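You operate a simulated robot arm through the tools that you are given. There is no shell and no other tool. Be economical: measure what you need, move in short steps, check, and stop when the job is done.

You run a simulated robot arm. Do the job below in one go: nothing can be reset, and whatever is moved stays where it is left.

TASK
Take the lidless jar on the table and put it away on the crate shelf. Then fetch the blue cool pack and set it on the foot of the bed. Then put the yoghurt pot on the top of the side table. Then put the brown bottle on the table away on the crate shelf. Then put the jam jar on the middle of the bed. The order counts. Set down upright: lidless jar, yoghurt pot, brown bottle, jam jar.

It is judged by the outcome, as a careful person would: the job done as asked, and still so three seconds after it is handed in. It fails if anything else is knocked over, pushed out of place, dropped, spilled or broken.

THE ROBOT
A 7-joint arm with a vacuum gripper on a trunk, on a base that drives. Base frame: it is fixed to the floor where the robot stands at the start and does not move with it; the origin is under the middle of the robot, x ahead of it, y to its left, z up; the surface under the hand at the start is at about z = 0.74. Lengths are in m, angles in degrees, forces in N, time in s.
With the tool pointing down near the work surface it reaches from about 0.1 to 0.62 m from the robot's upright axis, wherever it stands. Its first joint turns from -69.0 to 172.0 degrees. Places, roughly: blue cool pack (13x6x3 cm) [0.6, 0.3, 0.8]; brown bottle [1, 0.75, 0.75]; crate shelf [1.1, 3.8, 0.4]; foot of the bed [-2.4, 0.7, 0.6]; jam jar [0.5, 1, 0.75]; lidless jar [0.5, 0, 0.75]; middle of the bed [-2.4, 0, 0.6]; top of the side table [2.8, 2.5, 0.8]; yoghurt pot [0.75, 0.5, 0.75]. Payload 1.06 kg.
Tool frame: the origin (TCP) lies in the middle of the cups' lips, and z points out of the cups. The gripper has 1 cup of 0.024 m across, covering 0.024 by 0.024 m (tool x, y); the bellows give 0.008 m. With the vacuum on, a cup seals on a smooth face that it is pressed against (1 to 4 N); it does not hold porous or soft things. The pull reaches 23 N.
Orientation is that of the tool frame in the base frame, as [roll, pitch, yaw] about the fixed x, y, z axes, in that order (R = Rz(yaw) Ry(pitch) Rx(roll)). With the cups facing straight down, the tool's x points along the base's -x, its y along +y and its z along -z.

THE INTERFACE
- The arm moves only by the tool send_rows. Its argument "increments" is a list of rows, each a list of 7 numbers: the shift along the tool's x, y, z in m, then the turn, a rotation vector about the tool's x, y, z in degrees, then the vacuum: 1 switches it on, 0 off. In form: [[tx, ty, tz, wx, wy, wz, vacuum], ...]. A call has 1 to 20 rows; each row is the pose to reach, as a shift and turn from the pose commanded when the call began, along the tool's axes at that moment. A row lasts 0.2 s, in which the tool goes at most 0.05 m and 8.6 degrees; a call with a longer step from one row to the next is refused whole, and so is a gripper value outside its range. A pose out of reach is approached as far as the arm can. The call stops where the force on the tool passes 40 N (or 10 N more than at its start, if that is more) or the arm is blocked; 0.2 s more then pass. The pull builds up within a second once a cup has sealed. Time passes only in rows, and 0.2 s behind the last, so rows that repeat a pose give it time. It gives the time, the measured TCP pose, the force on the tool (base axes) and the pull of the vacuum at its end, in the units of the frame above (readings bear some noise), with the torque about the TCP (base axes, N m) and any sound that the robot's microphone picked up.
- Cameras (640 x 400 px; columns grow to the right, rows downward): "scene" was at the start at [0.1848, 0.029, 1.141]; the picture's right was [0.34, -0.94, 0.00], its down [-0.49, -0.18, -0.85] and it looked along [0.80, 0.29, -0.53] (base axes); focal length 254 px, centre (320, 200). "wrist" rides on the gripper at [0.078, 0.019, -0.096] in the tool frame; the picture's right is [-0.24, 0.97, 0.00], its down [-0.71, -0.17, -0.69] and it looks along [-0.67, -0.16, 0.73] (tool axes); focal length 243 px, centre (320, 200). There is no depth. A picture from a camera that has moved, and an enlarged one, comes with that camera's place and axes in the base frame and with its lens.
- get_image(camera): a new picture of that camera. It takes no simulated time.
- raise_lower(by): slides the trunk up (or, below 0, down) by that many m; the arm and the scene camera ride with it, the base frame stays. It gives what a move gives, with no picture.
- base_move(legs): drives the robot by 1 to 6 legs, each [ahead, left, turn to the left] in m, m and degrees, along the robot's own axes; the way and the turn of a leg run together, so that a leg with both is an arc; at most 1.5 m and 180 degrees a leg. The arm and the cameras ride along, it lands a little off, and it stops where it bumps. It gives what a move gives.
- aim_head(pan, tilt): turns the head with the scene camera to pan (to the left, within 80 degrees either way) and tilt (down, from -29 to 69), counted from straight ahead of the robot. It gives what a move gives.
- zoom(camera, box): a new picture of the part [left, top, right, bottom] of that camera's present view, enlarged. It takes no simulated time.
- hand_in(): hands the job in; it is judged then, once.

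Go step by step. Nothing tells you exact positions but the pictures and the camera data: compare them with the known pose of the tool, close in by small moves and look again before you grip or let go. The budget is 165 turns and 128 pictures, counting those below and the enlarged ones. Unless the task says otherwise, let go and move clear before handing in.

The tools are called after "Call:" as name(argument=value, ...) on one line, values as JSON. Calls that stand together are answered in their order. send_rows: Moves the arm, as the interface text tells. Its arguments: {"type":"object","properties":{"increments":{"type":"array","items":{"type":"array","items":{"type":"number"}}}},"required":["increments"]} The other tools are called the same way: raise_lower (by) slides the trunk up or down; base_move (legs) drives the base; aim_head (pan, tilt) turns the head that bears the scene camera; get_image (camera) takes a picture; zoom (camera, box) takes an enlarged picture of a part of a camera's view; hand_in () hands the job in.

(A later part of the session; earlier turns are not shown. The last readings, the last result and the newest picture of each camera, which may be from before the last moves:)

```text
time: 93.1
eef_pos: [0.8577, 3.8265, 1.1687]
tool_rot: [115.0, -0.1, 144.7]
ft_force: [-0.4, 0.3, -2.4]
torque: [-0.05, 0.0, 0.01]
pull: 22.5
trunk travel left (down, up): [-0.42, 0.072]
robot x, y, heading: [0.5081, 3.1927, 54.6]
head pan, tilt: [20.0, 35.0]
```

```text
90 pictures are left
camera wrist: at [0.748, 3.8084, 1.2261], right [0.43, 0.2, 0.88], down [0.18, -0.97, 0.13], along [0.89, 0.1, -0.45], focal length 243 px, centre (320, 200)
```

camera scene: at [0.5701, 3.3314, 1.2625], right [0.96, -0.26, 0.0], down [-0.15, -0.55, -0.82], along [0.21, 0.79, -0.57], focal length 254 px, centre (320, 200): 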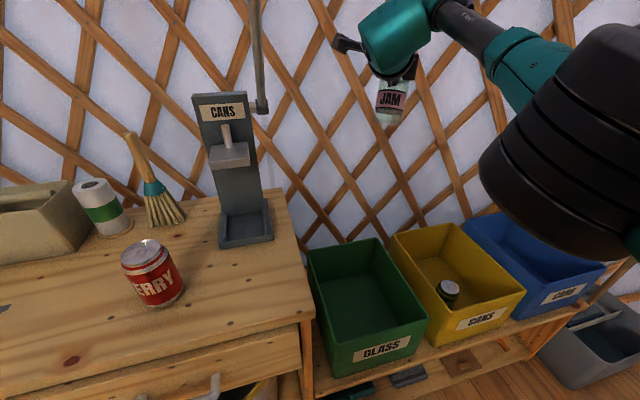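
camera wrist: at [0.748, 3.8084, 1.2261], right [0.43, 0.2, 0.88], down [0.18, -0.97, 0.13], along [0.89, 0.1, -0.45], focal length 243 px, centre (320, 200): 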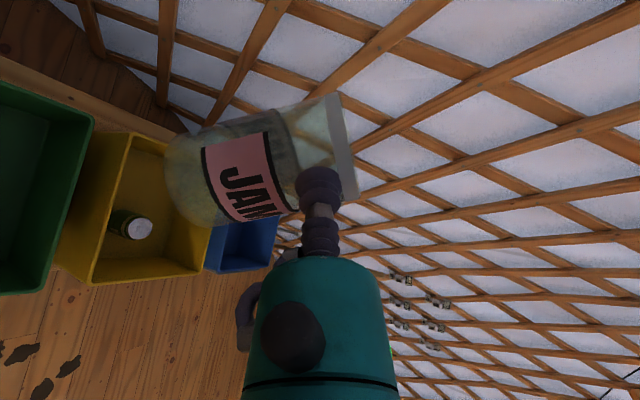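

The hand hangs over the GLASS crate. I lower with the arm (keeping the shoulder and elbow high) and check the arm's shape.

Call:
send_rows(increments=[[0, -0.036, 0.017, 0, 0, 0, 1], [0, -0.072, 0.034, 0, 0, 0, 1], [0, -0.108, 0.051, 0, 0, 0, 1], [0, -0.145, 0.068, 0, 0, 0, 1], [0, -0.181, 0.085, 0, 0, 0, 1], [0, -0.217, 0.101, 0, 0, 0, 1], [0, -0.253, 0.118, 0, 0, 0, 1], [0, -0.29, 0.135, 0, 0, 0, 1], [0, -0.326, 0.152, 0, 0, 0, 1], [0, -0.35, 0.163, 0, 0, 0, 1]])

Call:
get_image(camera="scene")

Call:
get_image(camera="wrist")

```text
time: 95.3
eef_pos: [0.8546, 3.7872, 0.8081]
tool_rot: [115.0, -0.1, 144.7]
ft_force: [-1.1, -0.2, -1.2]
torque: [-0.02, 0.01, 0.03]
pull: 22.5
out of reach, approached as far as the arm can: row 6, 7, 8, 9, 10
trunk travel left (down, up): [-0.42, 0.072]
robot x, y, heading: [0.5143, 3.1923, 54.6]
head pan, tilt: [20.0, 35.0]
```

```text
89 pictures are left
camera scene: at [0.5702, 3.3311, 1.2626], right [0.96, -0.26, 0.0], down [-0.15, -0.55, -0.82], along [0.21, 0.79, -0.57], focal length 254 px, centre (320, 200)
```

scene: 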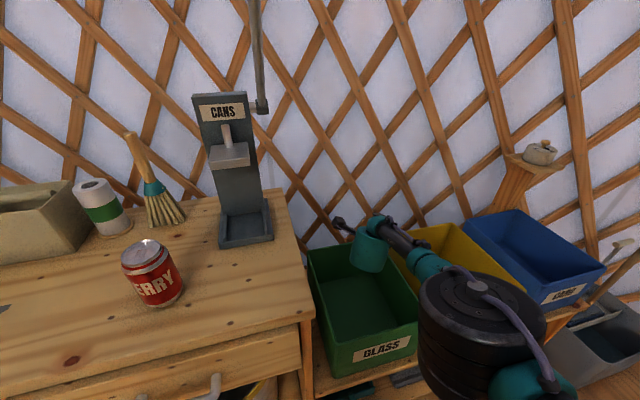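

```text
88 pictures are left
camera wrist: at [0.7458, 3.7682, 0.8654], right [0.43, 0.2, 0.88], down [0.18, -0.97, 0.13], along [0.88, 0.1, -0.46], focal length 243 px, centre (320, 200)
```

wrist: 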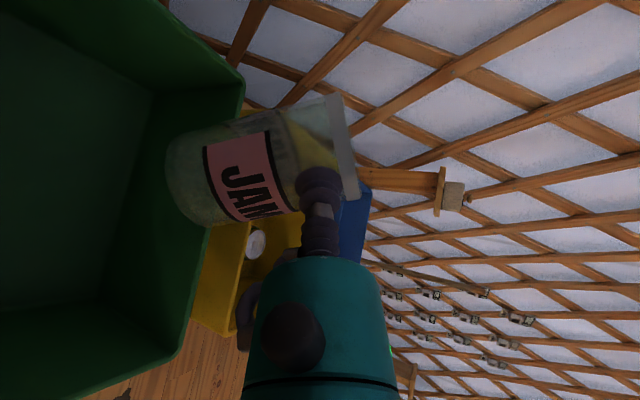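

That low the arm runs out of reach and its elbow would touch the crates. A steeper hand (40°) with heading about 50° keeps the elbow in front of the shelf; I raise and tilt further.

Call:
send_rows(increments=[[0, 0.036, -0.017, 0, 0, 0, 1], [0, 0.072, -0.034, 5, 0, 0, 1], [0, 0.109, -0.051, 10, 0, 0, 1], [0, 0.13, -0.061, 15, 0, 0, 1], [0, 0.13, -0.061, 15, 0, 0, 1]])

Call:
base_move(legs=[[0, 0, -5]])

Call:
get_image(camera="scene")

```text
time: 96.5
eef_pos: [0.8551, 3.7842, 0.9517]
tool_rot: [130.2, -0.1, 144.7]
ft_force: [0.6, -0.6, -1.0]
torque: [0.01, -0.02, -0.01]
pull: 22.9
trunk travel left (down, up): [-0.42, 0.072]
robot x, y, heading: [0.5107, 3.1965, 54.7]
head pan, tilt: [20.0, 35.0]
```

```text
time: 97.4
eef_pos: [0.9033, 3.7516, 0.9505]
tool_rot: [130.1, 0.0, 139.7]
ft_force: [-0.6, 0.9, -2.1]
torque: [-0.01, 0.02, 0.0]
pull: 22.8
trunk travel left (down, up): [-0.42, 0.072]
robot x, y, heading: [0.5156, 3.1949, 50.0]
head pan, tilt: [20.0, 35.0]
```

```text
87 pictures are left
camera scene: at [0.5818, 3.3253, 1.2626], right [0.94, -0.34, 0.0], down [-0.2, -0.54, -0.82], along [0.28, 0.77, -0.57], focal length 254 px, centre (320, 200)
```

scene: 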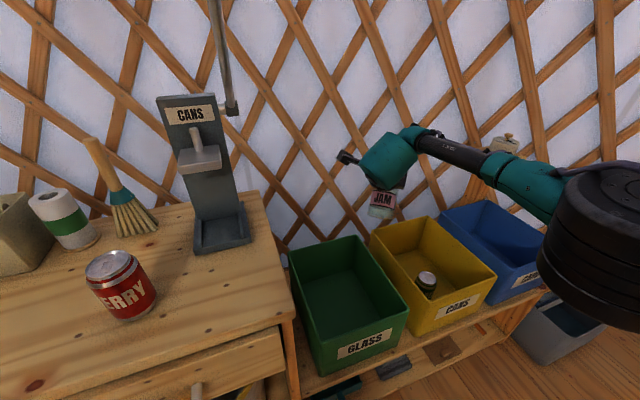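

Geometry now works: the elbow stays above and in front of the crates. I shift left 5 cm and lower the trunk part-way to verify alignment.

Call:
base_move(legs=[[0, 0.05, 0]])

Call:
raise_lower(by=-0.2)

Call:
get_image(camera="scene")

Call:
get_image(camera="wrist")

```text
time: 98.5
eef_pos: [0.8646, 3.785, 0.95]
tool_rot: [130.0, 0.1, 139.8]
ft_force: [0.5, 0.4, -1.6]
torque: [-0.03, 0.01, -0.01]
pull: 23.0
trunk travel left (down, up): [-0.42, 0.072]
robot x, y, heading: [0.4752, 3.2284, 49.9]
head pan, tilt: [20.0, 35.0]
```

```text
time: 100.7
eef_pos: [0.8647, 3.7848, 0.751]
tool_rot: [130.0, 0.0, 139.9]
ft_force: [0.4, -0.2, -1.1]
torque: [0.02, -0.01, 0.0]
pull: 22.7
trunk travel left (down, up): [-0.22, 0.272]
robot x, y, heading: [0.4727, 3.2245, 50.0]
head pan, tilt: [20.0, 35.0]
```

```text
86 pictures are left
camera scene: at [0.5794, 3.4002, 1.0571], right [0.94, -0.34, 0.0], down [-0.2, -0.54, -0.82], along [0.28, 0.77, -0.57], focal length 254 px, centre (320, 200)
```

scene: 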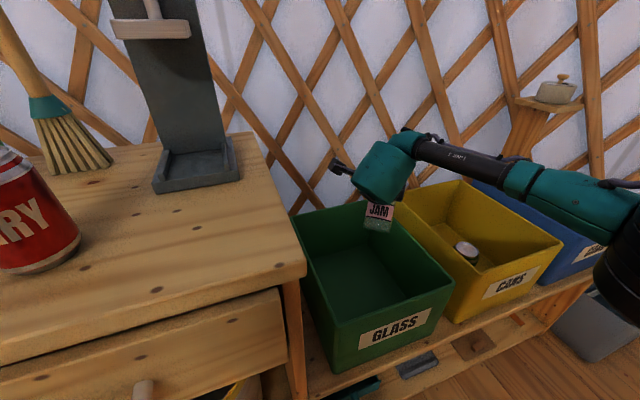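

```text
85 pictures are left
camera wrist: at [0.7659, 3.789, 0.8269], right [0.58, 0.33, 0.74], down [0.13, -0.94, 0.31], along [0.8, -0.08, -0.59], focal length 243 px, centre (320, 200)
```

wrist: 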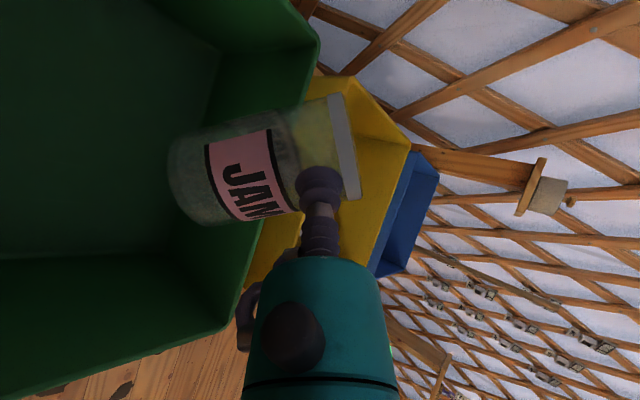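

Alignment is good and the jar is entering the crate. I lower further to just above the crate floor.

Call:
raise_lower(by=-0.17)

Call:
get_image(camera="scene")

Call:
get_image(camera="wrist")

```text
time: 102.6
eef_pos: [0.8645, 3.7849, 0.5802]
tool_rot: [130.0, -0.1, 139.7]
ft_force: [0.3, 0.5, -1.4]
torque: [0.0, -0.01, 0.03]
pull: 23.5
trunk travel left (down, up): [-0.05, 0.442]
robot x, y, heading: [0.4751, 3.2275, 49.8]
head pan, tilt: [20.0, 35.0]
```

```text
84 pictures are left
camera scene: at [0.6177, 3.4457, 0.8685], right [0.94, -0.34, 0.0], down [-0.2, -0.54, -0.82], along [0.28, 0.77, -0.57], focal length 254 px, centre (320, 200)
```

scene: 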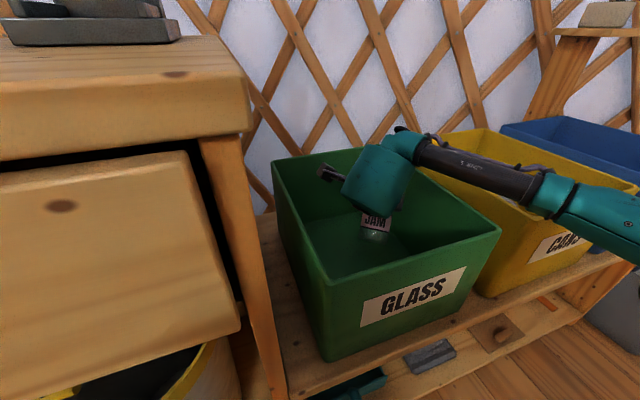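

```text
83 pictures are left
camera wrist: at [0.7658, 3.7889, 0.6569], right [0.58, 0.33, 0.74], down [0.13, -0.94, 0.31], along [0.8, -0.08, -0.59], focal length 243 px, centre (320, 200)
```

wrist: 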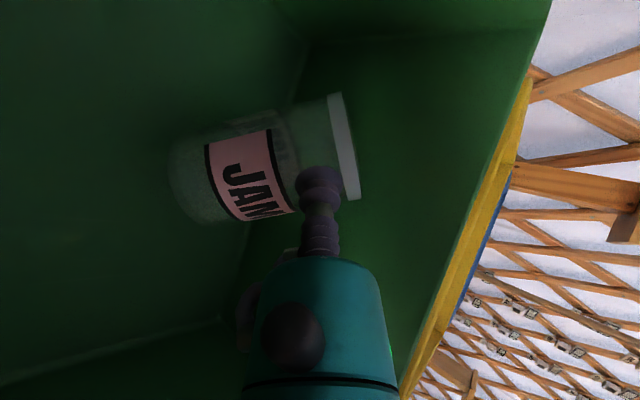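

Everything is clear. I lower by arm in small steps until the jar's edge touches the floor of the crate.

Call:
send_rows(increments=[[0, -0.0077, 0.0064, 0, 0, 0, 1], [0, -0.0153, 0.0129, 0, 0, 0, 1], [0, -0.023, 0.0193, 0, 0, 0, 1], [0, -0.0283, 0.0238, 0, 0, 0, 1]])

Call:
zoom(camera="scene", box=[260, 120, 580, 320])

```text
time: 103.6
eef_pos: [0.8649, 3.7848, 0.5481]
tool_rot: [129.6, -0.1, 139.9]
ft_force: [0.4, -1.3, 28.8]
torque: [-0.3, 0.23, 0.02]
pull: 23.2
trunk travel left (down, up): [-0.05, 0.442]
robot x, y, heading: [0.4734, 3.2247, 49.8]
head pan, tilt: [20.0, 35.0]
```

```text
2.00 times, centred on (420, 220) of scene
camera zoom: at [0.6167, 3.444, 0.8693], right [0.94, -0.34, 0.0], down [-0.2, -0.54, -0.82], along [0.28, 0.77, -0.57], focal length 507 px, centre (120, 160)
```

zoom: 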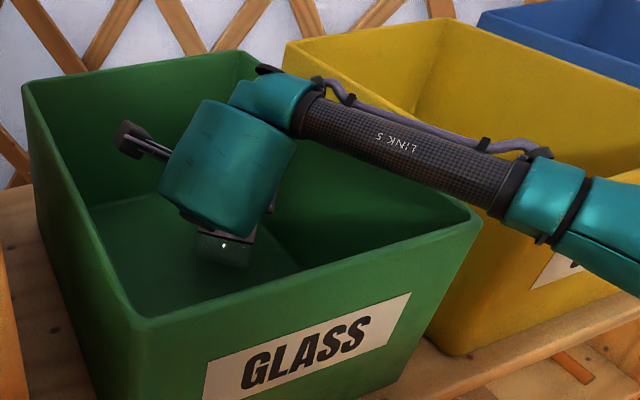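

The jar's edge is on the floor, pressed a bit hard. I ease up slightly, shift 2 cm inward, and rotate the jar toward upright as far as the drum allows.

Call:
send_rows(increments=[[0, 0.0092, -0.0077, 0, 0, 0, 1], [0.0129, 0.019, 0.004, 0, 0, 0, 1], [0.0129, 0.0156, 0.0, -3, 0, 0, 1], [0.0129, 0.0122, -0.004, -6, 0, 0, 1], [0.0129, 0.0122, -0.004, -6, 0, 0, 1]])

Call:
zoom(camera="scene", box=[260, 120, 580, 320])

Call:
get_image(camera="wrist")

```text
time: 104.8
eef_pos: [0.8598, 3.7955, 0.5545]
tool_rot: [124.0, 0.0, 139.8]
ft_force: [0.1, 0.2, -1.8]
torque: [0.02, 0.03, 0.0]
pull: 22.8
trunk travel left (down, up): [-0.05, 0.442]
robot x, y, heading: [0.4711, 3.2287, 50.0]
head pan, tilt: [20.0, 35.0]
```

```text
2.00 times, centred on (420, 220) of scene
camera zoom: at [0.6178, 3.4457, 0.8685], right [0.94, -0.34, 0.0], down [-0.2, -0.54, -0.82], along [0.28, 0.77, -0.57], focal length 507 px, centre (120, 160)
```

zoom: 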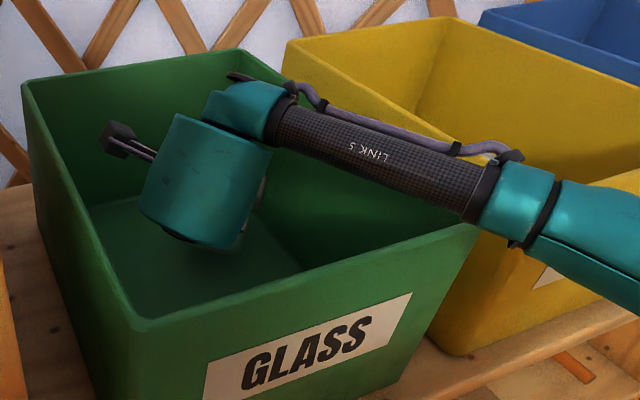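

```text
80 pictures are left
camera wrist: at [0.754, 3.7944, 0.6233], right [0.53, 0.26, 0.81], down [0.11, -0.96, 0.24], along [0.84, -0.04, -0.54], focal length 243 px, centre (320, 200)
```

wrist: 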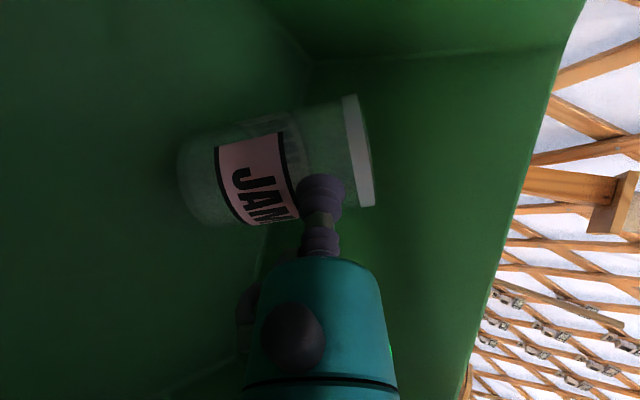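

The jar was pushed a little along the cup but still holds well. I rotate another 6° toward upright.

Call:
send_rows(increments=[[0.003, -0.0012, -0.0018, -3, 0, 0, 1], [0.005, -0.0025, -0.0037, -6, 0, 0, 1], [0.005, -0.0025, -0.0037, -6, 0, 0, 1]])

Call:
zoom(camera="scene", box=[260, 120, 580, 320])

```text
time: 105.6
eef_pos: [0.8513, 3.7962, 0.5538]
tool_rot: [118.0, 0.0, 139.9]
ft_force: [0.1, 0.2, -2.5]
torque: [-0.04, 0.01, -0.02]
pull: 23.6
trunk travel left (down, up): [-0.05, 0.442]
robot x, y, heading: [0.4715, 3.2279, 50.0]
head pan, tilt: [20.0, 35.0]
```

```text
2.00 times, centred on (420, 220) of scene
camera zoom: at [0.6178, 3.4457, 0.8685], right [0.94, -0.34, 0.0], down [-0.2, -0.54, -0.82], along [0.28, 0.77, -0.57], focal length 507 px, centre (120, 160)
```

zoom: 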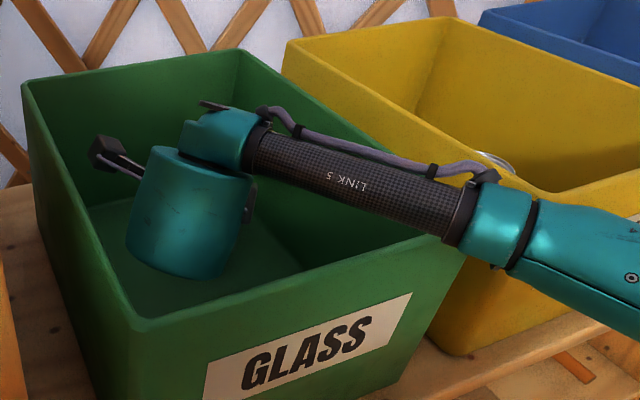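

Call:
send_rows(increments=[[0, 0, 0, -2.5, 0, 0, 1], [0, 0, 0, -5, 0, 0, 1], [0, 0, 0, -5, 0, 0, 1]])

Call:
zoom(camera="scene", box=[260, 120, 580, 320])

Call:
zoom(camera="wrist", box=[120, 60, 440, 260])

```text
time: 106.4
eef_pos: [0.852, 3.797, 0.5542]
tool_rot: [113.0, 0.0, 139.8]
ft_force: [0.6, 0.4, -2.7]
torque: [0.0, -0.04, 0.02]
pull: 23.1
trunk travel left (down, up): [-0.05, 0.442]
robot x, y, heading: [0.4711, 3.2311, 49.7]
head pan, tilt: [20.0, 35.0]
```

```text
2.00 times, centred on (420, 220) of scene
camera zoom: at [0.6178, 3.4457, 0.8685], right [0.94, -0.34, 0.0], down [-0.2, -0.54, -0.82], along [0.28, 0.77, -0.57], focal length 507 px, centre (120, 160)
```

zoom: 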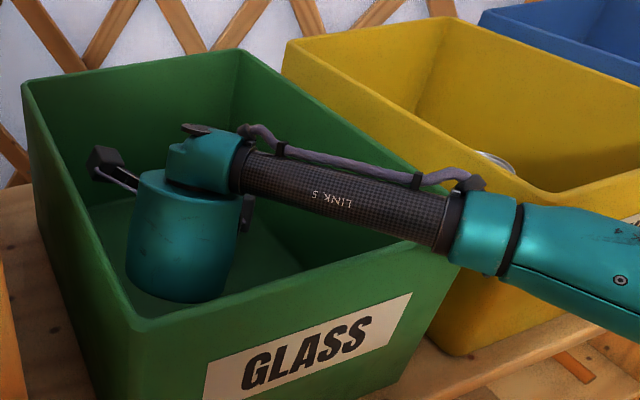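

```text
2.00 times, centred on (280, 160) of wrist
camera zoom: at [0.7395, 3.7857, 0.6086], right [0.42, 0.14, 0.89], down [0.09, -0.99, 0.11], along [0.9, 0.04, -0.43], focal length 485 px, centre (400, 280)
```

zoom: 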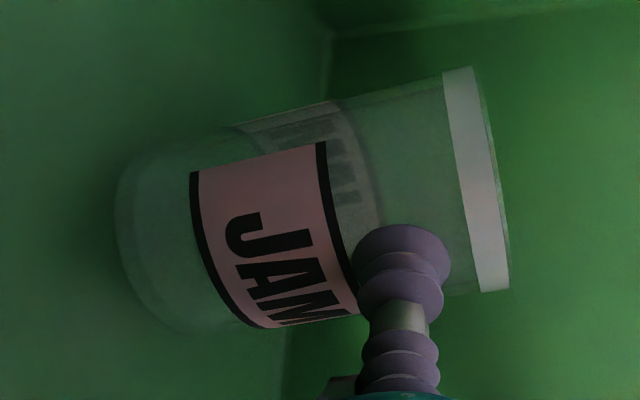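

Tilt is now 23°. I lower very gently and watch the force.

Call:
send_rows(increments=[[0, -0.0037, 0.0016, 0, 0, 0, 1], [0, -0.0074, 0.0031, 0, 0, 0, 1], [0, -0.0074, 0.0031, 0, 0, 0, 1]])

Call:
zoom(camera="scene", box=[300, 150, 540, 300])

```text
time: 107.2
eef_pos: [0.851, 3.797, 0.5469]
tool_rot: [113.0, 0.1, 139.8]
ft_force: [-0.1, -0.2, 2.5]
torque: [-0.01, 0.0, -0.01]
pull: 23.4
trunk travel left (down, up): [-0.05, 0.442]
robot x, y, heading: [0.472, 3.2284, 49.8]
head pan, tilt: [20.0, 35.0]
```

```text
2.67 times, centred on (420, 225) of scene
camera zoom: at [0.6176, 3.4454, 0.8687], right [0.94, -0.34, 0.0], down [-0.2, -0.54, -0.82], along [0.28, 0.77, -0.57], focal length 676 px, centre (53, 133)
```

zoom: 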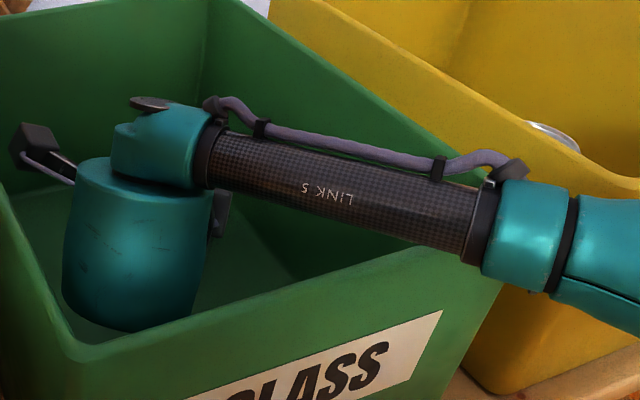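

The edge rests on the floor (light contact). I release the vacuum, then back the cup off slowly so that the jar settles upright against it, steepening the hand to keep the drum clear.

Call:
send_rows(increments=[[0, 0, 0, 0, 0, 0, 0], [0, 0, 0, 0, 0, 0, 0], [0, 0, 0, 0, 0, 0, 0], [0, 0, 0, 0, 0, 0, 0], [0, -0.0016, -0.0037, 2, 0, 0, 0], [0, -0.0031, -0.0074, 4, 0, 0, 0], [0, -0.0047, -0.011, 6, 0, 0, 0], [0, -0.0062, -0.0147, 8, 0, 0, 0], [0, -0.0078, -0.0184, 10, 0, 0, 0], [0, -0.0094, -0.0221, 12, 0, 0, 0], [0, -0.0109, -0.0258, 14, 0, 0, 0], [0, -0.0125, -0.0294, 16, 0, 0, 0]])

Call:
get_image(camera="wrist")

Call:
zoom(camera="scene", box=[260, 120, 580, 320])

```text
time: 109.8
eef_pos: [0.8308, 3.7724, 0.5466]
tool_rot: [129.1, 0.1, 139.9]
ft_force: [0.7, 0.2, -0.4]
torque: [-0.01, -0.02, -0.03]
pull: 0.0
trunk travel left (down, up): [-0.05, 0.442]
robot x, y, heading: [0.4703, 3.2264, 49.9]
head pan, tilt: [20.0, 35.0]
```

```text
75 pictures are left
camera wrist: at [0.7305, 3.7755, 0.6221], right [0.57, 0.32, 0.75], down [0.13, -0.95, 0.3], along [0.81, -0.07, -0.58], focal length 243 px, centre (320, 200)
```

wrist: 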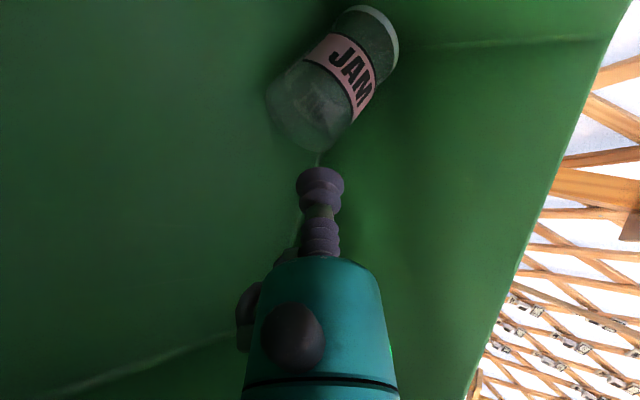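

```text
2.00 times, centred on (420, 220) of scene
camera zoom: at [0.6177, 3.4457, 0.8686], right [0.94, -0.34, 0.0], down [-0.2, -0.54, -0.82], along [0.28, 0.77, -0.57], focal length 507 px, centre (120, 160)
```

zoom: 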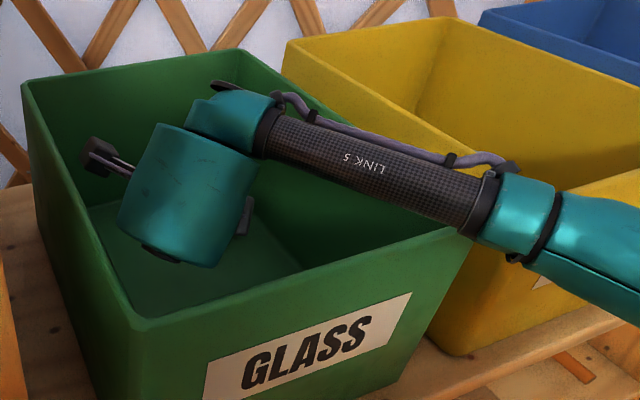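

The jar did not settle upright; it seems to have tipped toward the back. I raise the hand out and look.

Call:
send_rows(increments=[[0, 0.03, -0.024, 0, 0, 0, 0], [0, 0.06, -0.049, 0, 0, 0, 0], [0, 0.09, -0.073, 0, 0, 0, 0]])

Call:
raise_lower(by=0.3)

Call:
zoom(camera="scene", box=[260, 180, 500, 330])

Call:
get_image(camera="wrist")

```text
time: 110.6
eef_pos: [0.8324, 3.7721, 0.6602]
tool_rot: [129.0, 0.0, 139.8]
ft_force: [-0.6, -0.4, 0.4]
torque: [-0.01, -0.03, 0.02]
pull: 0.1
trunk travel left (down, up): [-0.05, 0.442]
robot x, y, heading: [0.4703, 3.2252, 50.0]
head pan, tilt: [20.0, 35.0]
```

```text
time: 113.6
eef_pos: [0.8313, 3.7716, 0.9625]
tool_rot: [129.0, 0.0, 139.9]
ft_force: [-0.1, 0.2, 0.5]
torque: [0.02, -0.03, 0.02]
pull: 0.1
trunk travel left (down, up): [-0.35, 0.142]
robot x, y, heading: [0.4705, 3.2297, 50.0]
head pan, tilt: [20.0, 35.0]
```

```text
2.67 times, centred on (380, 255) of scene
camera zoom: at [0.5601, 3.3772, 1.1853], right [0.94, -0.34, 0.0], down [-0.2, -0.54, -0.82], along [0.28, 0.77, -0.57], focal length 676 px, centre (160, 53)
```

zoom: 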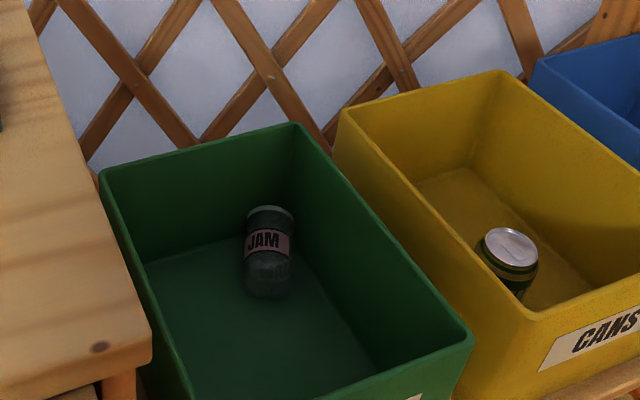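

```text
72 pictures are left
camera wrist: at [0.7308, 3.7753, 1.038], right [0.58, 0.32, 0.75], down [0.13, -0.95, 0.3], along [0.81, -0.07, -0.58], focal length 243 px, centre (320, 200)
```

wrist: 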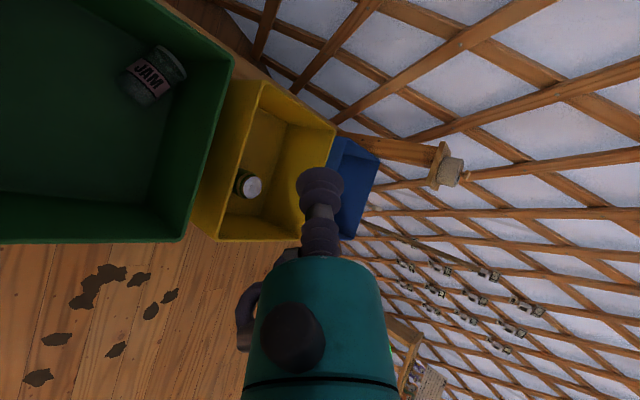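

The jar lies on its side in the crate, unbroken, mouth toward the back. I turn the tool vertical to re-grip it from above.

Call:
send_rows(increments=[[0, 0, 0, 8.5, 0, 0, 0], [0, 0, 0, 17, 0, 0, 0], [0, 0, 0, 25.5, 0, 0, 0], [0, 0, 0, 34, 0, 0, 0], [0, 0, 0, 42.5, 0, 0, 0], [0, 0, 0, 51, 0, 0, 0]])

Call:
get_image(camera="wrist")

Call:
get_image(camera="scene")

```text
time: 115.0
eef_pos: [0.8201, 3.6966, 0.937]
tool_rot: [-179.8, -0.1, 140.0]
ft_force: [0.0, -0.2, 0.8]
torque: [0.01, -0.03, 0.01]
pull: 0.0
out of reach, approached as far as the arm can: row 4, 5, 6
trunk travel left (down, up): [-0.35, 0.142]
robot x, y, heading: [0.471, 3.2266, 49.8]
head pan, tilt: [20.0, 35.0]
```

```text
71 pictures are left
camera wrist: at [0.7715, 3.7616, 1.0333], right [0.81, 0.59, 0.0], down [0.43, -0.59, 0.68], along [0.4, -0.55, -0.73], focal length 243 px, centre (320, 200)
```

wrist: 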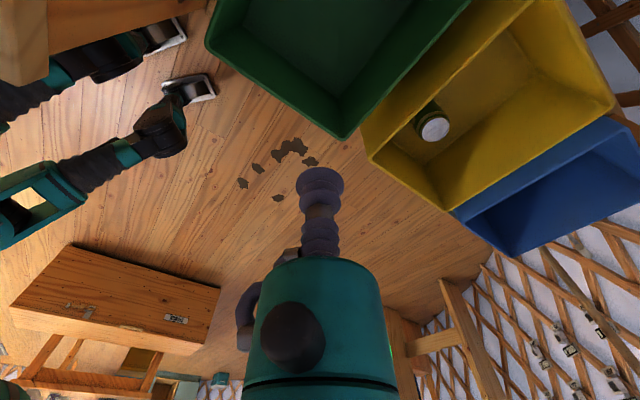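

```text
70 pictures are left
camera scene: at [0.561, 3.377, 1.1852], right [0.94, -0.34, 0.0], down [-0.2, -0.54, -0.82], along [0.28, 0.77, -0.57], focal length 254 px, centre (320, 200)
```

scene: 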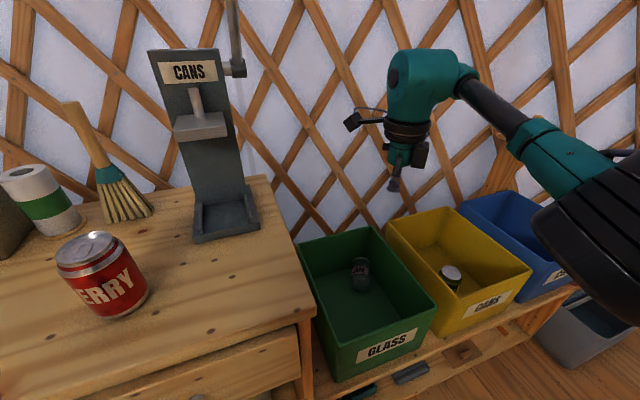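

The tool is vertical but needs the base nearer. I move to stand square in front of the crates, then turn toward the jar.

Call:
base_move(legs=[[0.282, -0.219, 0], [0, 0, 25]])

Call:
get_image(camera="wrist")

Call:
get_image(camera="scene")

```text
time: 118.8
eef_pos: [0.9169, 3.8875, 0.9364]
tool_rot: [-179.9, 0.0, 166.6]
ft_force: [-0.1, -0.3, 0.9]
torque: [-0.02, 0.03, 0.01]
pull: 0.1
trunk travel left (down, up): [-0.35, 0.142]
robot x, y, heading: [0.8165, 3.314, 76.6]
head pan, tilt: [20.0, 35.0]
```

```text
69 pictures are left
camera wrist: at [0.8448, 3.9244, 1.0334], right [0.45, 0.89, 0.0], down [0.65, -0.33, 0.68], along [0.61, -0.31, -0.73], focal length 243 px, centre (320, 200)
```

wrist: 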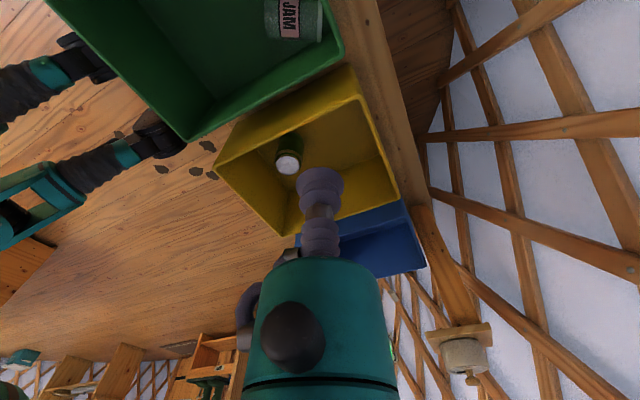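

```text
68 pictures are left
camera scene: at [0.8288, 3.486, 1.1853], right [0.99, 0.12, 0.0], down [0.07, -0.57, -0.82], along [-0.09, 0.81, -0.57], focal length 254 px, centre (320, 200)
```

scene: 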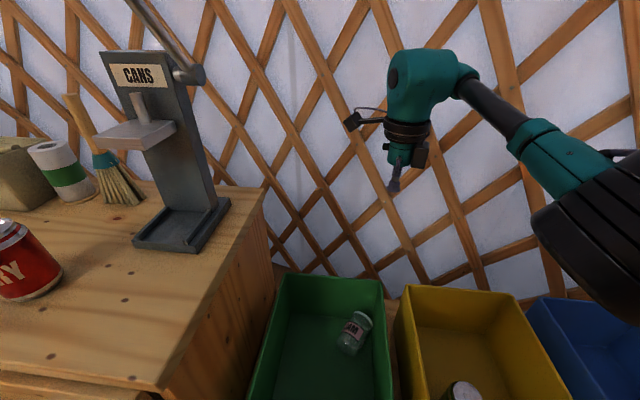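

Call:
zoom(camera="scene", box=[260, 270, 420, 370])

Call:
zoom(camera="wrist", box=[200, 0, 360, 100])

```text
4.00 times, centred on (340, 320) of scene
camera zoom: at [0.8288, 3.486, 1.1853], right [0.99, 0.12, 0.0], down [0.07, -0.57, -0.82], along [-0.09, 0.81, -0.57], focal length 1014 px, centre (240, -280)
```

zoom: 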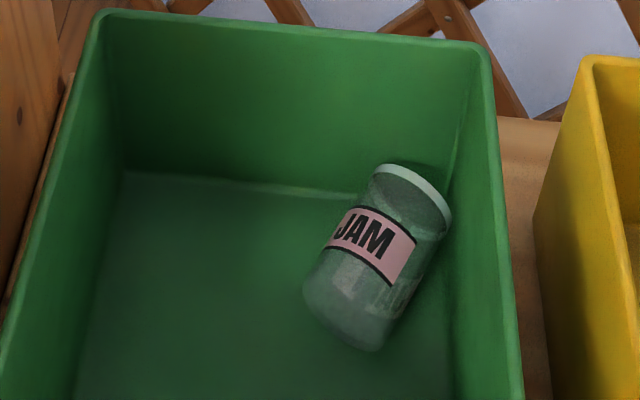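

```text
4.00 times, centred on (280, 50) of wrist
camera zoom: at [0.8448, 3.9244, 1.0334], right [0.45, 0.89, 0.0], down [0.65, -0.33, 0.68], along [0.61, -0.31, -0.73], focal length 970 px, centre (480, 800)
```

zoom: 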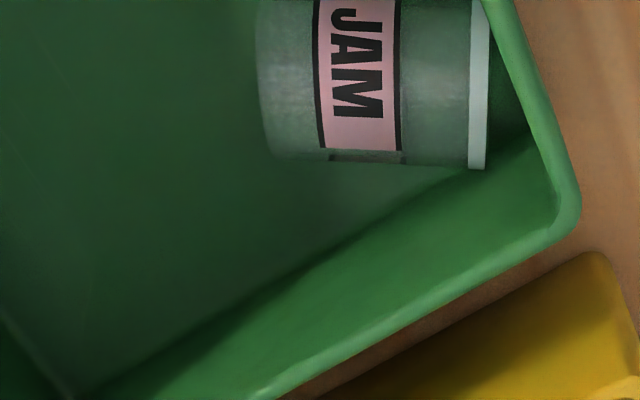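

The jar lies flat, axis heading about 63°, near the back-right corner. I align the tool over its lower body, turned along the jar, then lower.

Call:
send_rows(increments=[[0.015, -0.028, 0, 0, 0, 7, 0], [0.031, -0.055, 0, 0, 0, 13.6, 0], [0.031, -0.055, 0, 0, 0, 13.6, 0]])

Call:
raise_lower(by=-0.25)

Call:
get_image(camera="wrist")

Call:
get_image(camera="scene")

```text
time: 119.6
eef_pos: [0.875, 3.8393, 0.9389]
tool_rot: [-179.9, 0.0, 152.9]
ft_force: [-0.2, 0.3, -0.9]
torque: [0.03, 0.02, 0.02]
pull: 0.2
trunk travel left (down, up): [-0.35, 0.142]
robot x, y, heading: [0.8194, 3.3132, 76.7]
head pan, tilt: [20.0, 35.0]
```

```text
time: 122.2
eef_pos: [0.8738, 3.8413, 0.688]
tool_rot: [180.0, 0.0, 152.9]
ft_force: [-0.1, -0.1, -0.3]
torque: [-0.02, -0.03, -0.01]
pull: 0.1
trunk travel left (down, up): [-0.1, 0.392]
robot x, y, heading: [0.8218, 3.3106, 76.6]
head pan, tilt: [20.0, 35.0]
```

```text
65 pictures are left
camera wrist: at [0.8125, 3.8938, 0.7839], right [0.65, 0.76, 0.0], down [0.55, -0.47, 0.68], along [0.52, -0.45, -0.73], focal length 243 px, centre (320, 200)
```

wrist: 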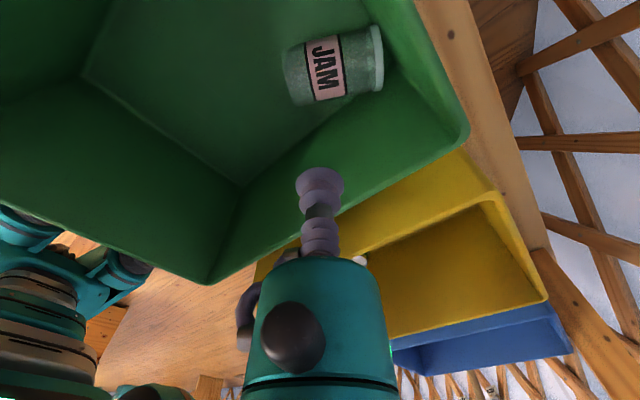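

```text
64 pictures are left
camera scene: at [0.8455, 3.5563, 0.9221], right [0.99, 0.12, 0.0], down [0.07, -0.57, -0.82], along [-0.09, 0.81, -0.57], focal length 254 px, centre (320, 200)
```

scene: 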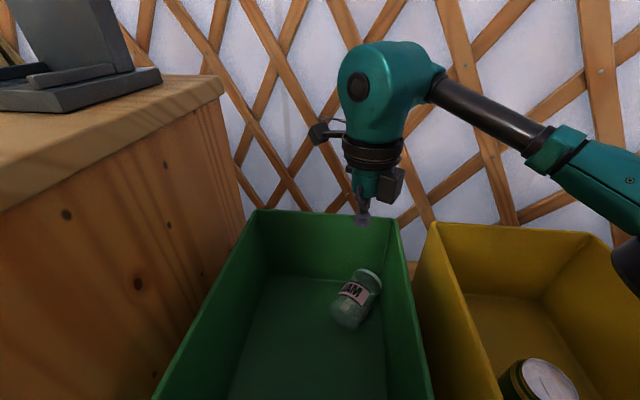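

Position confirmed (5 mm lateral correction). I lower to just above the jar and then press with vacuum.

Call:
send_rows(increments=[[-0.0055, 0, 0.04, 0, 0, 0, 0], [-0.0055, 0, 0.08, 0, 0, 0, 0], [-0.0055, 0, 0.12, 0, 0, 0, 1], [-0.0055, 0, 0.15, 0, 0, 0, 1], [-0.0055, 0, 0.165, 0, 0, 0, 1]])

Call:
get_image(camera="wrist")

```text
time: 123.3
eef_pos: [0.8789, 3.8389, 0.5203]
tool_rot: [-180.0, 0.1, 152.9]
ft_force: [-0.8, -0.4, -0.3]
torque: [-0.01, 0.01, 0.0]
pull: 0.1
trunk travel left (down, up): [-0.1, 0.392]
robot x, y, heading: [0.8218, 3.3117, 76.4]
head pan, tilt: [20.0, 35.0]
```

```text
63 pictures are left
camera wrist: at [0.8174, 3.8923, 0.6161], right [0.65, 0.76, 0.0], down [0.55, -0.47, 0.69], along [0.52, -0.45, -0.73], focal length 243 px, centre (320, 200)
```

wrist: 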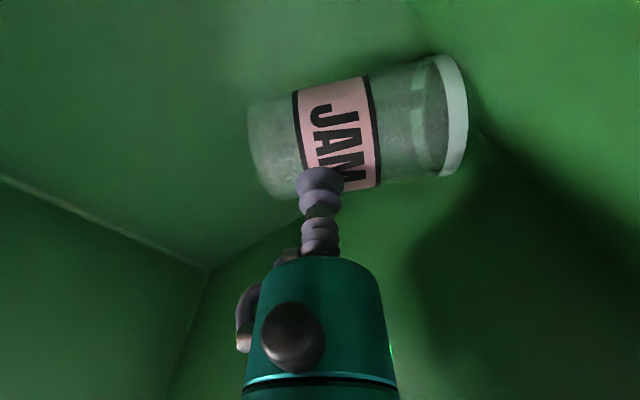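

Call:
send_rows(increments=[[0, 0, 0.004, 0, 0, 0, 1], [0, 0, 0.008, 0, 0, 0, 1], [0, 0, 0.011, 0, 0, 0, 1], [0, 0, 0.011, 0, 0, 0, 1]])

Call:
send_rows(increments=[[0, 0, 0.002, 0, 0, 0, 1], [0, 0, 0.004, 0, 0, 0, 1], [0, 0, 0.004, 0, 0, 0, 1]])

```text
time: 124.3
eef_pos: [0.8781, 3.8387, 0.5126]
tool_rot: [-179.9, -0.1, 153.0]
ft_force: [-2.0, 0.1, 4.1]
torque: [0.22, 0.09, 0.07]
pull: 22.8
trunk travel left (down, up): [-0.1, 0.392]
robot x, y, heading: [0.8176, 3.3133, 76.7]
head pan, tilt: [20.0, 35.0]
```

```text
time: 125.2
eef_pos: [0.879, 3.8392, 0.5105]
tool_rot: [179.9, 0.0, 153.0]
ft_force: [-2.7, -2.4, 20.7]
torque: [0.33, 0.07, 0.05]
pull: 23.0
trunk travel left (down, up): [-0.1, 0.392]
robot x, y, heading: [0.8195, 3.31, 76.5]
head pan, tilt: [20.0, 35.0]
```

Sealed on the label. I lift slightly, move the jar to the crate's middle, and lay it back to re-grip nearer its mouth.

Call:
send_rows(increments=[[0, 0, -0.01, 0, 0, 0, 1], [0, 0, -0.025, 0, 0, 0, 1], [0, 0, -0.035, 0, 0, 0, 1]])

Call:
get_image(camera="wrist")

```text
time: 126.0
eef_pos: [0.8781, 3.8397, 0.5418]
tool_rot: [-179.9, 0.2, 153.0]
ft_force: [-0.4, -0.5, -1.9]
torque: [0.01, 0.05, -0.05]
pull: 22.7
trunk travel left (down, up): [-0.1, 0.392]
robot x, y, heading: [0.819, 3.3081, 76.8]
head pan, tilt: [20.0, 35.0]
```

```text
62 pictures are left
camera wrist: at [0.8172, 3.8921, 0.6381], right [0.65, 0.76, 0.0], down [0.55, -0.47, 0.69], along [0.52, -0.45, -0.73], focal length 243 px, centre (320, 200)
```

wrist: 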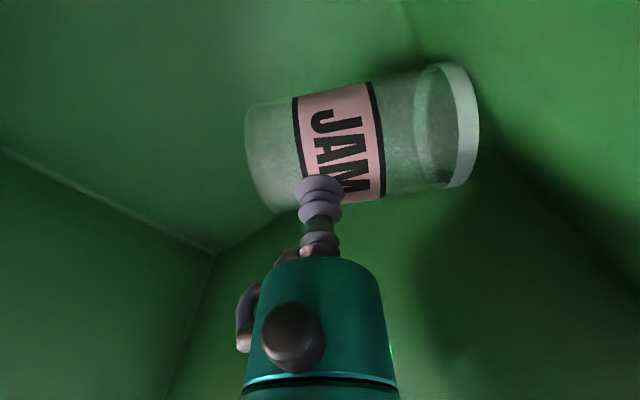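

Call:
send_rows(increments=[[0.0072, -0.03, 0, 0, 0, 0, 1], [0.0145, -0.06, 0, 0, 0, 0, 1], [0.0217, -0.0896, 0, 0, 0, 0, 1], [0.0217, -0.0896, 0.015, 0, 0, 0, 1], [0.0217, -0.0896, 0.024, 0, 0, 0, 1], [0.0217, -0.0896, 0.028, 0, 0, 0, 1]])

```text
time: 127.3
eef_pos: [0.8178, 3.7688, 0.5139]
tool_rot: [-179.9, 0.0, 153.0]
ft_force: [-0.3, 0.3, -0.7]
torque: [0.02, 0.08, 0.03]
pull: 23.2
trunk travel left (down, up): [-0.1, 0.392]
robot x, y, heading: [0.8178, 3.3114, 76.8]
head pan, tilt: [20.0, 35.0]
```

Call:
send_rows(increments=[[0, 0, 0.002, 0, 0, 0, 1], [0, 0, 0.002, 0, 0, 0, 0], [0, 0, 0.002, 0, 0, 0, 0], [0, 0, 0.002, 0, 0, 0, 0], [0, 0, -0.01, 0, 0, 0, 0], [0, 0, -0.04, 0, 0, 0, 0]])

Call:
get_image(camera="wrist")

```text
time: 128.8
eef_pos: [0.8177, 3.7684, 0.5552]
tool_rot: [-180.0, 0.0, 152.9]
ft_force: [0.1, -0.4, -0.8]
torque: [-0.03, 0.06, 0.0]
pull: 0.0
trunk travel left (down, up): [-0.1, 0.392]
robot x, y, heading: [0.8182, 3.3121, 76.9]
head pan, tilt: [20.0, 35.0]
```

```text
61 pictures are left
camera wrist: at [0.7558, 3.8216, 0.6508], right [0.65, 0.76, 0.0], down [0.55, -0.47, 0.69], along [0.52, -0.45, -0.73], focal length 243 px, centre (320, 200)
```

wrist: 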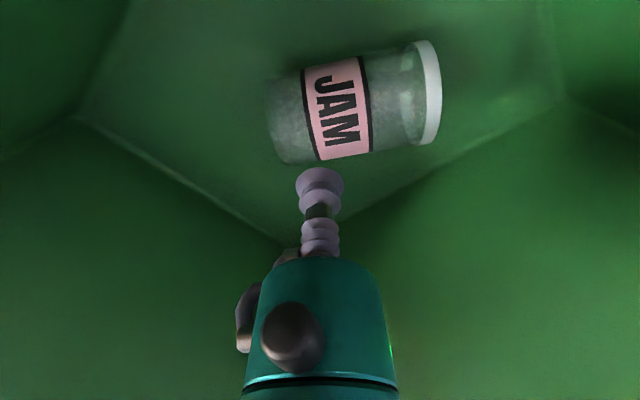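

The jar lies in the middle. I move to its mouth end (clear glass) and re-grip.

Call:
send_rows(increments=[[0.003, 0.026, 0, 0, 0, 2, 0], [0.0058, 0.0516, 0, 0, 0, 4.5, 0], [0.0058, 0.0516, 0.02, 0, 0, 4.5, 1], [0.0058, 0.0516, 0.035, 0, 0, 4.5, 1]])

Call:
zoom(camera="wrist", box=[200, 60, 440, 210])

```text
time: 129.8
eef_pos: [0.8355, 3.8189, 0.5183]
tool_rot: [-179.9, 0.0, 148.5]
ft_force: [-0.4, 0.7, 0.0]
torque: [0.02, -0.03, -0.02]
pull: 23.7
trunk travel left (down, up): [-0.1, 0.392]
robot x, y, heading: [0.8182, 3.314, 76.7]
head pan, tilt: [20.0, 35.0]
```

```text
2.67 times, centred on (320, 135) of wrist
camera zoom: at [0.7784, 3.8749, 0.6148], right [0.71, 0.71, 0.0], down [0.51, -0.52, 0.69], along [0.48, -0.49, -0.73], focal length 647 px, centre (320, 373)
```

zoom: 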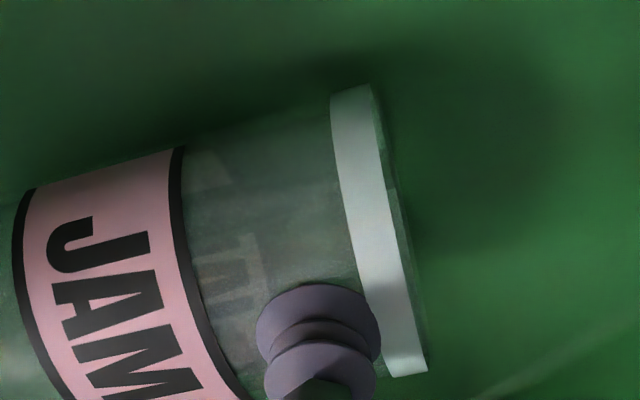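

Re-gripped near the mouth with full pull. I lift out and return to the earlier working stance (heading 50°).

Call:
raise_lower(by=0.4)

Call:
base_move(legs=[[0, 0, -26.7], [-0.287, 0.211, 0]])

Call:
send_rows(increments=[[0, 0, 0, 0, 0, -6, 1], [0, 0, 0, 0, 0, -12, 1], [0, 0, 0, 0, 0, -18.2, 1]])

```text
time: 133.5
eef_pos: [0.837, 3.8178, 0.9174]
tool_rot: [179.4, -0.1, 148.5]
ft_force: [0.0, 0.1, -2.2]
torque: [0.03, -0.05, -0.04]
pull: 22.5
out of reach, approached as far as the arm can: row 1
trunk travel left (down, up): [-0.492, 0.0]
robot x, y, heading: [0.8166, 3.313, 76.7]
head pan, tilt: [20.0, 35.0]
```

```text
time: 137.4
eef_pos: [0.7175, 3.6706, 0.9173]
tool_rot: [179.4, -0.3, 121.0]
ft_force: [-0.2, 0.2, -1.9]
torque: [0.03, -0.07, -0.03]
pull: 23.3
trunk travel left (down, up): [-0.492, 0.0]
robot x, y, heading: [0.4681, 3.2257, 49.0]
head pan, tilt: [20.0, 35.0]
```

```text
time: 138.2
eef_pos: [0.7183, 3.6698, 0.9183]
tool_rot: [179.3, 0.0, 139.1]
ft_force: [0.0, -0.3, -1.8]
torque: [0.05, -0.03, -0.03]
pull: 23.0
trunk travel left (down, up): [-0.492, 0.0]
robot x, y, heading: [0.4675, 3.2288, 49.1]
head pan, tilt: [20.0, 35.0]
```

Call:
send_rows(increments=[[-0.004, 0.026, 0, -7.2, 0, 0, 1], [-0.009, 0.053, 0, -14.4, 0, 0, 1], [-0.013, 0.08, 0, -21.6, 0, 0, 1], [-0.018, 0.107, 0, -28.8, 0, 0, 1], [-0.022, 0.134, 0, -36, 0, 0, 1], [-0.027, 0.16, 0, -43, 0, 0, 1], [-0.032, 0.187, 0, -50, 0, 0, 1], [-0.032, 0.187, 0, -50, 0, 0, 1]])

Call:
raise_lower(by=-0.3)

Call:
get_image(camera="scene")

Call:
get_image(camera="wrist")

```text
time: 140.0
eef_pos: [0.8392, 3.7592, 0.9388]
tool_rot: [129.5, -0.1, 139.2]
ft_force: [-0.2, 0.1, -2.3]
torque: [-0.01, 0.03, 0.02]
pull: 23.0
out of reach, approached as far as the arm can: row 2, 3, 4, 5, 6, 7, 8
trunk travel left (down, up): [-0.492, 0.0]
robot x, y, heading: [0.4695, 3.2318, 49.1]
head pan, tilt: [20.0, 35.0]
```

```text
time: 143.0
eef_pos: [0.8396, 3.7608, 0.6382]
tool_rot: [129.2, 0.0, 139.3]
ft_force: [-0.3, -0.2, -1.5]
torque: [0.03, -0.01, -0.03]
pull: 22.9
trunk travel left (down, up): [-0.192, 0.3]
robot x, y, heading: [0.4646, 3.2315, 49.0]
head pan, tilt: [20.0, 35.0]
```

```text
59 pictures are left
camera scene: at [0.5826, 3.4078, 1.0278], right [0.93, -0.36, 0.0], down [-0.2, -0.54, -0.82], along [0.29, 0.77, -0.57], focal length 254 px, centre (320, 200)
```

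scene: 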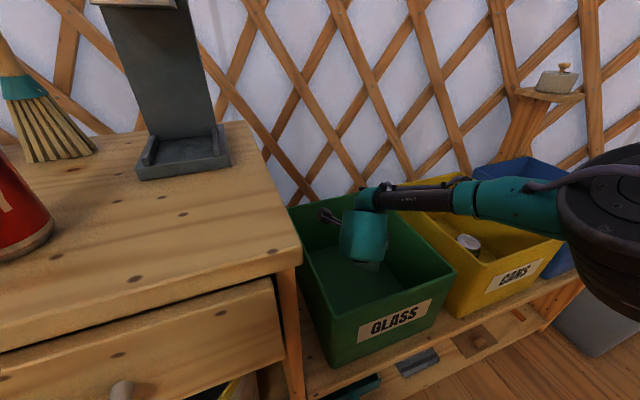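

```text
58 pictures are left
camera wrist: at [0.7391, 3.7646, 0.7128], right [0.58, 0.31, 0.75], down [0.12, -0.95, 0.3], along [0.81, -0.09, -0.59], focal length 243 px, centre (320, 200)
```

wrist: 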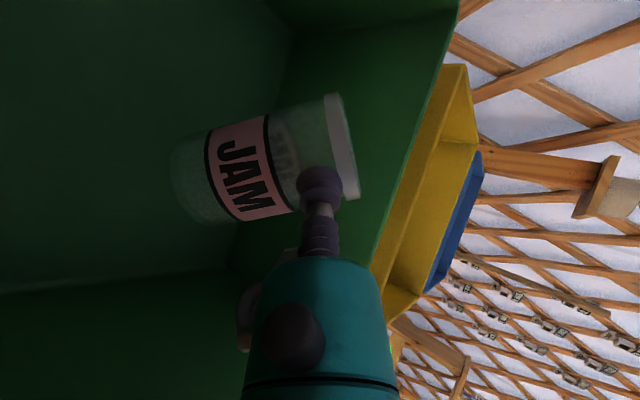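

With the trunk kept higher the forearm slopes upward, so I can bring the jar nearer upright this time. I move 4 cm ahead and reduce the tilt to 22°, still above the floor.

Call:
base_move(legs=[[0.04, 0, 0]])

Call:
send_rows(increments=[[0, 0, 0, -4, 0, 0, 1], [0, 0, 0, -8, 0, 0, 1], [0, 0, 0, -12, 0, 0, 1], [0, 0, 0, -17, 0, 0, 1], [0, 0, 0, -17, 0, 0, 1]])

Call:
get_image(camera="scene")

```text
time: 143.8
eef_pos: [0.8653, 3.7896, 0.6374]
tool_rot: [129.3, 0.0, 139.2]
ft_force: [0.5, 0.3, -1.3]
torque: [0.0, 0.01, 0.01]
pull: 23.1
trunk travel left (down, up): [-0.192, 0.3]
robot x, y, heading: [0.4909, 3.2619, 49.0]
head pan, tilt: [20.0, 35.0]
```

```text
time: 145.1
eef_pos: [0.8648, 3.7901, 0.6376]
tool_rot: [112.3, 0.0, 139.3]
ft_force: [0.3, 0.2, -1.6]
torque: [-0.01, -0.01, -0.03]
pull: 23.1
trunk travel left (down, up): [-0.192, 0.3]
robot x, y, heading: [0.4966, 3.2601, 49.2]
head pan, tilt: [20.0, 35.0]
```

```text
57 pictures are left
camera scene: at [0.6089, 3.4382, 1.0278], right [0.93, -0.36, 0.0], down [-0.2, -0.54, -0.82], along [0.29, 0.77, -0.57], focal length 254 px, centre (320, 200)
```

scene: 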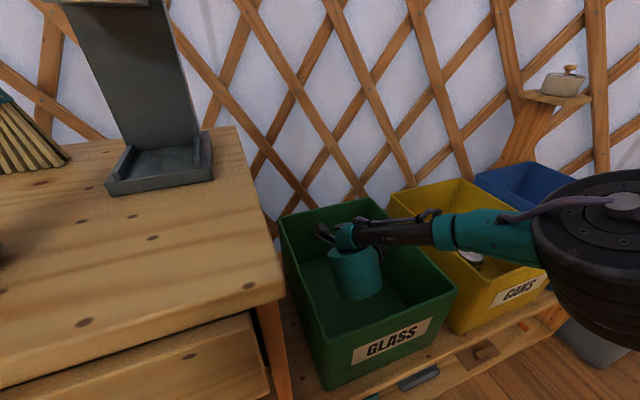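

Call:
send_rows(increments=[[0, -0.023, 0.0094, 0, 0, 0, 1], [0, -0.046, 0.0187, 0, 0, 0, 1], [0, -0.0695, 0.028, 0, 0, 0, 1]])

Call:
zoom(camera="scene", box=[260, 170, 500, 320])

Call:
get_image(camera="wrist")

```text
time: 145.8
eef_pos: [0.8646, 3.7921, 0.5632]
tool_rot: [112.3, 0.1, 139.2]
ft_force: [-0.4, 0.6, -1.1]
torque: [0.0, 0.04, -0.03]
pull: 23.3
trunk travel left (down, up): [-0.192, 0.3]
robot x, y, heading: [0.4935, 3.2555, 49.0]
head pan, tilt: [20.0, 35.0]
```

```text
2.67 times, centred on (380, 245) of scene
camera zoom: at [0.6088, 3.4382, 1.0278], right [0.93, -0.36, 0.0], down [-0.2, -0.54, -0.82], along [0.29, 0.77, -0.57], focal length 676 px, centre (160, 80)
```

zoom: 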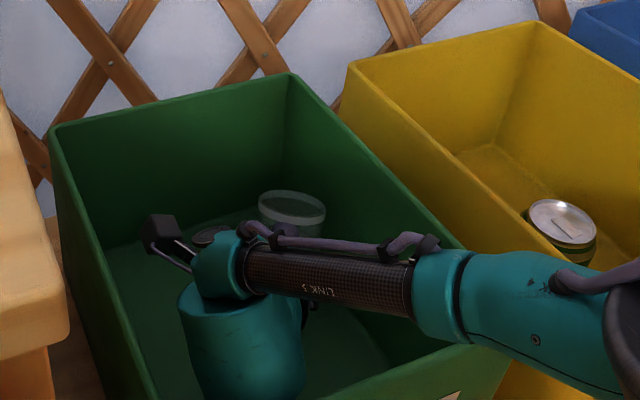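

```text
55 pictures are left
camera wrist: at [0.7516, 3.7816, 0.6171], right [0.42, 0.13, 0.9], down [0.08, -0.99, 0.1], along [0.9, 0.03, -0.43], focal length 243 px, centre (320, 200)
```

wrist: 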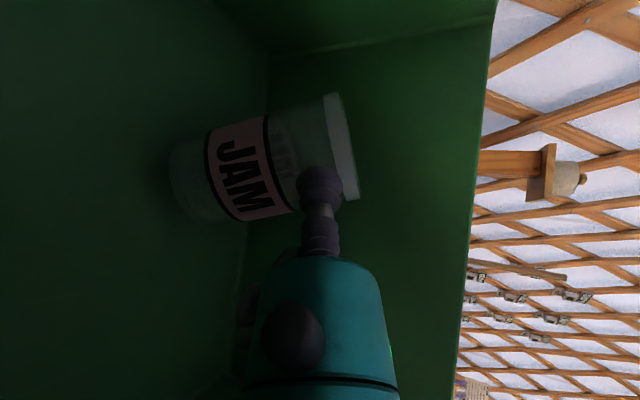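

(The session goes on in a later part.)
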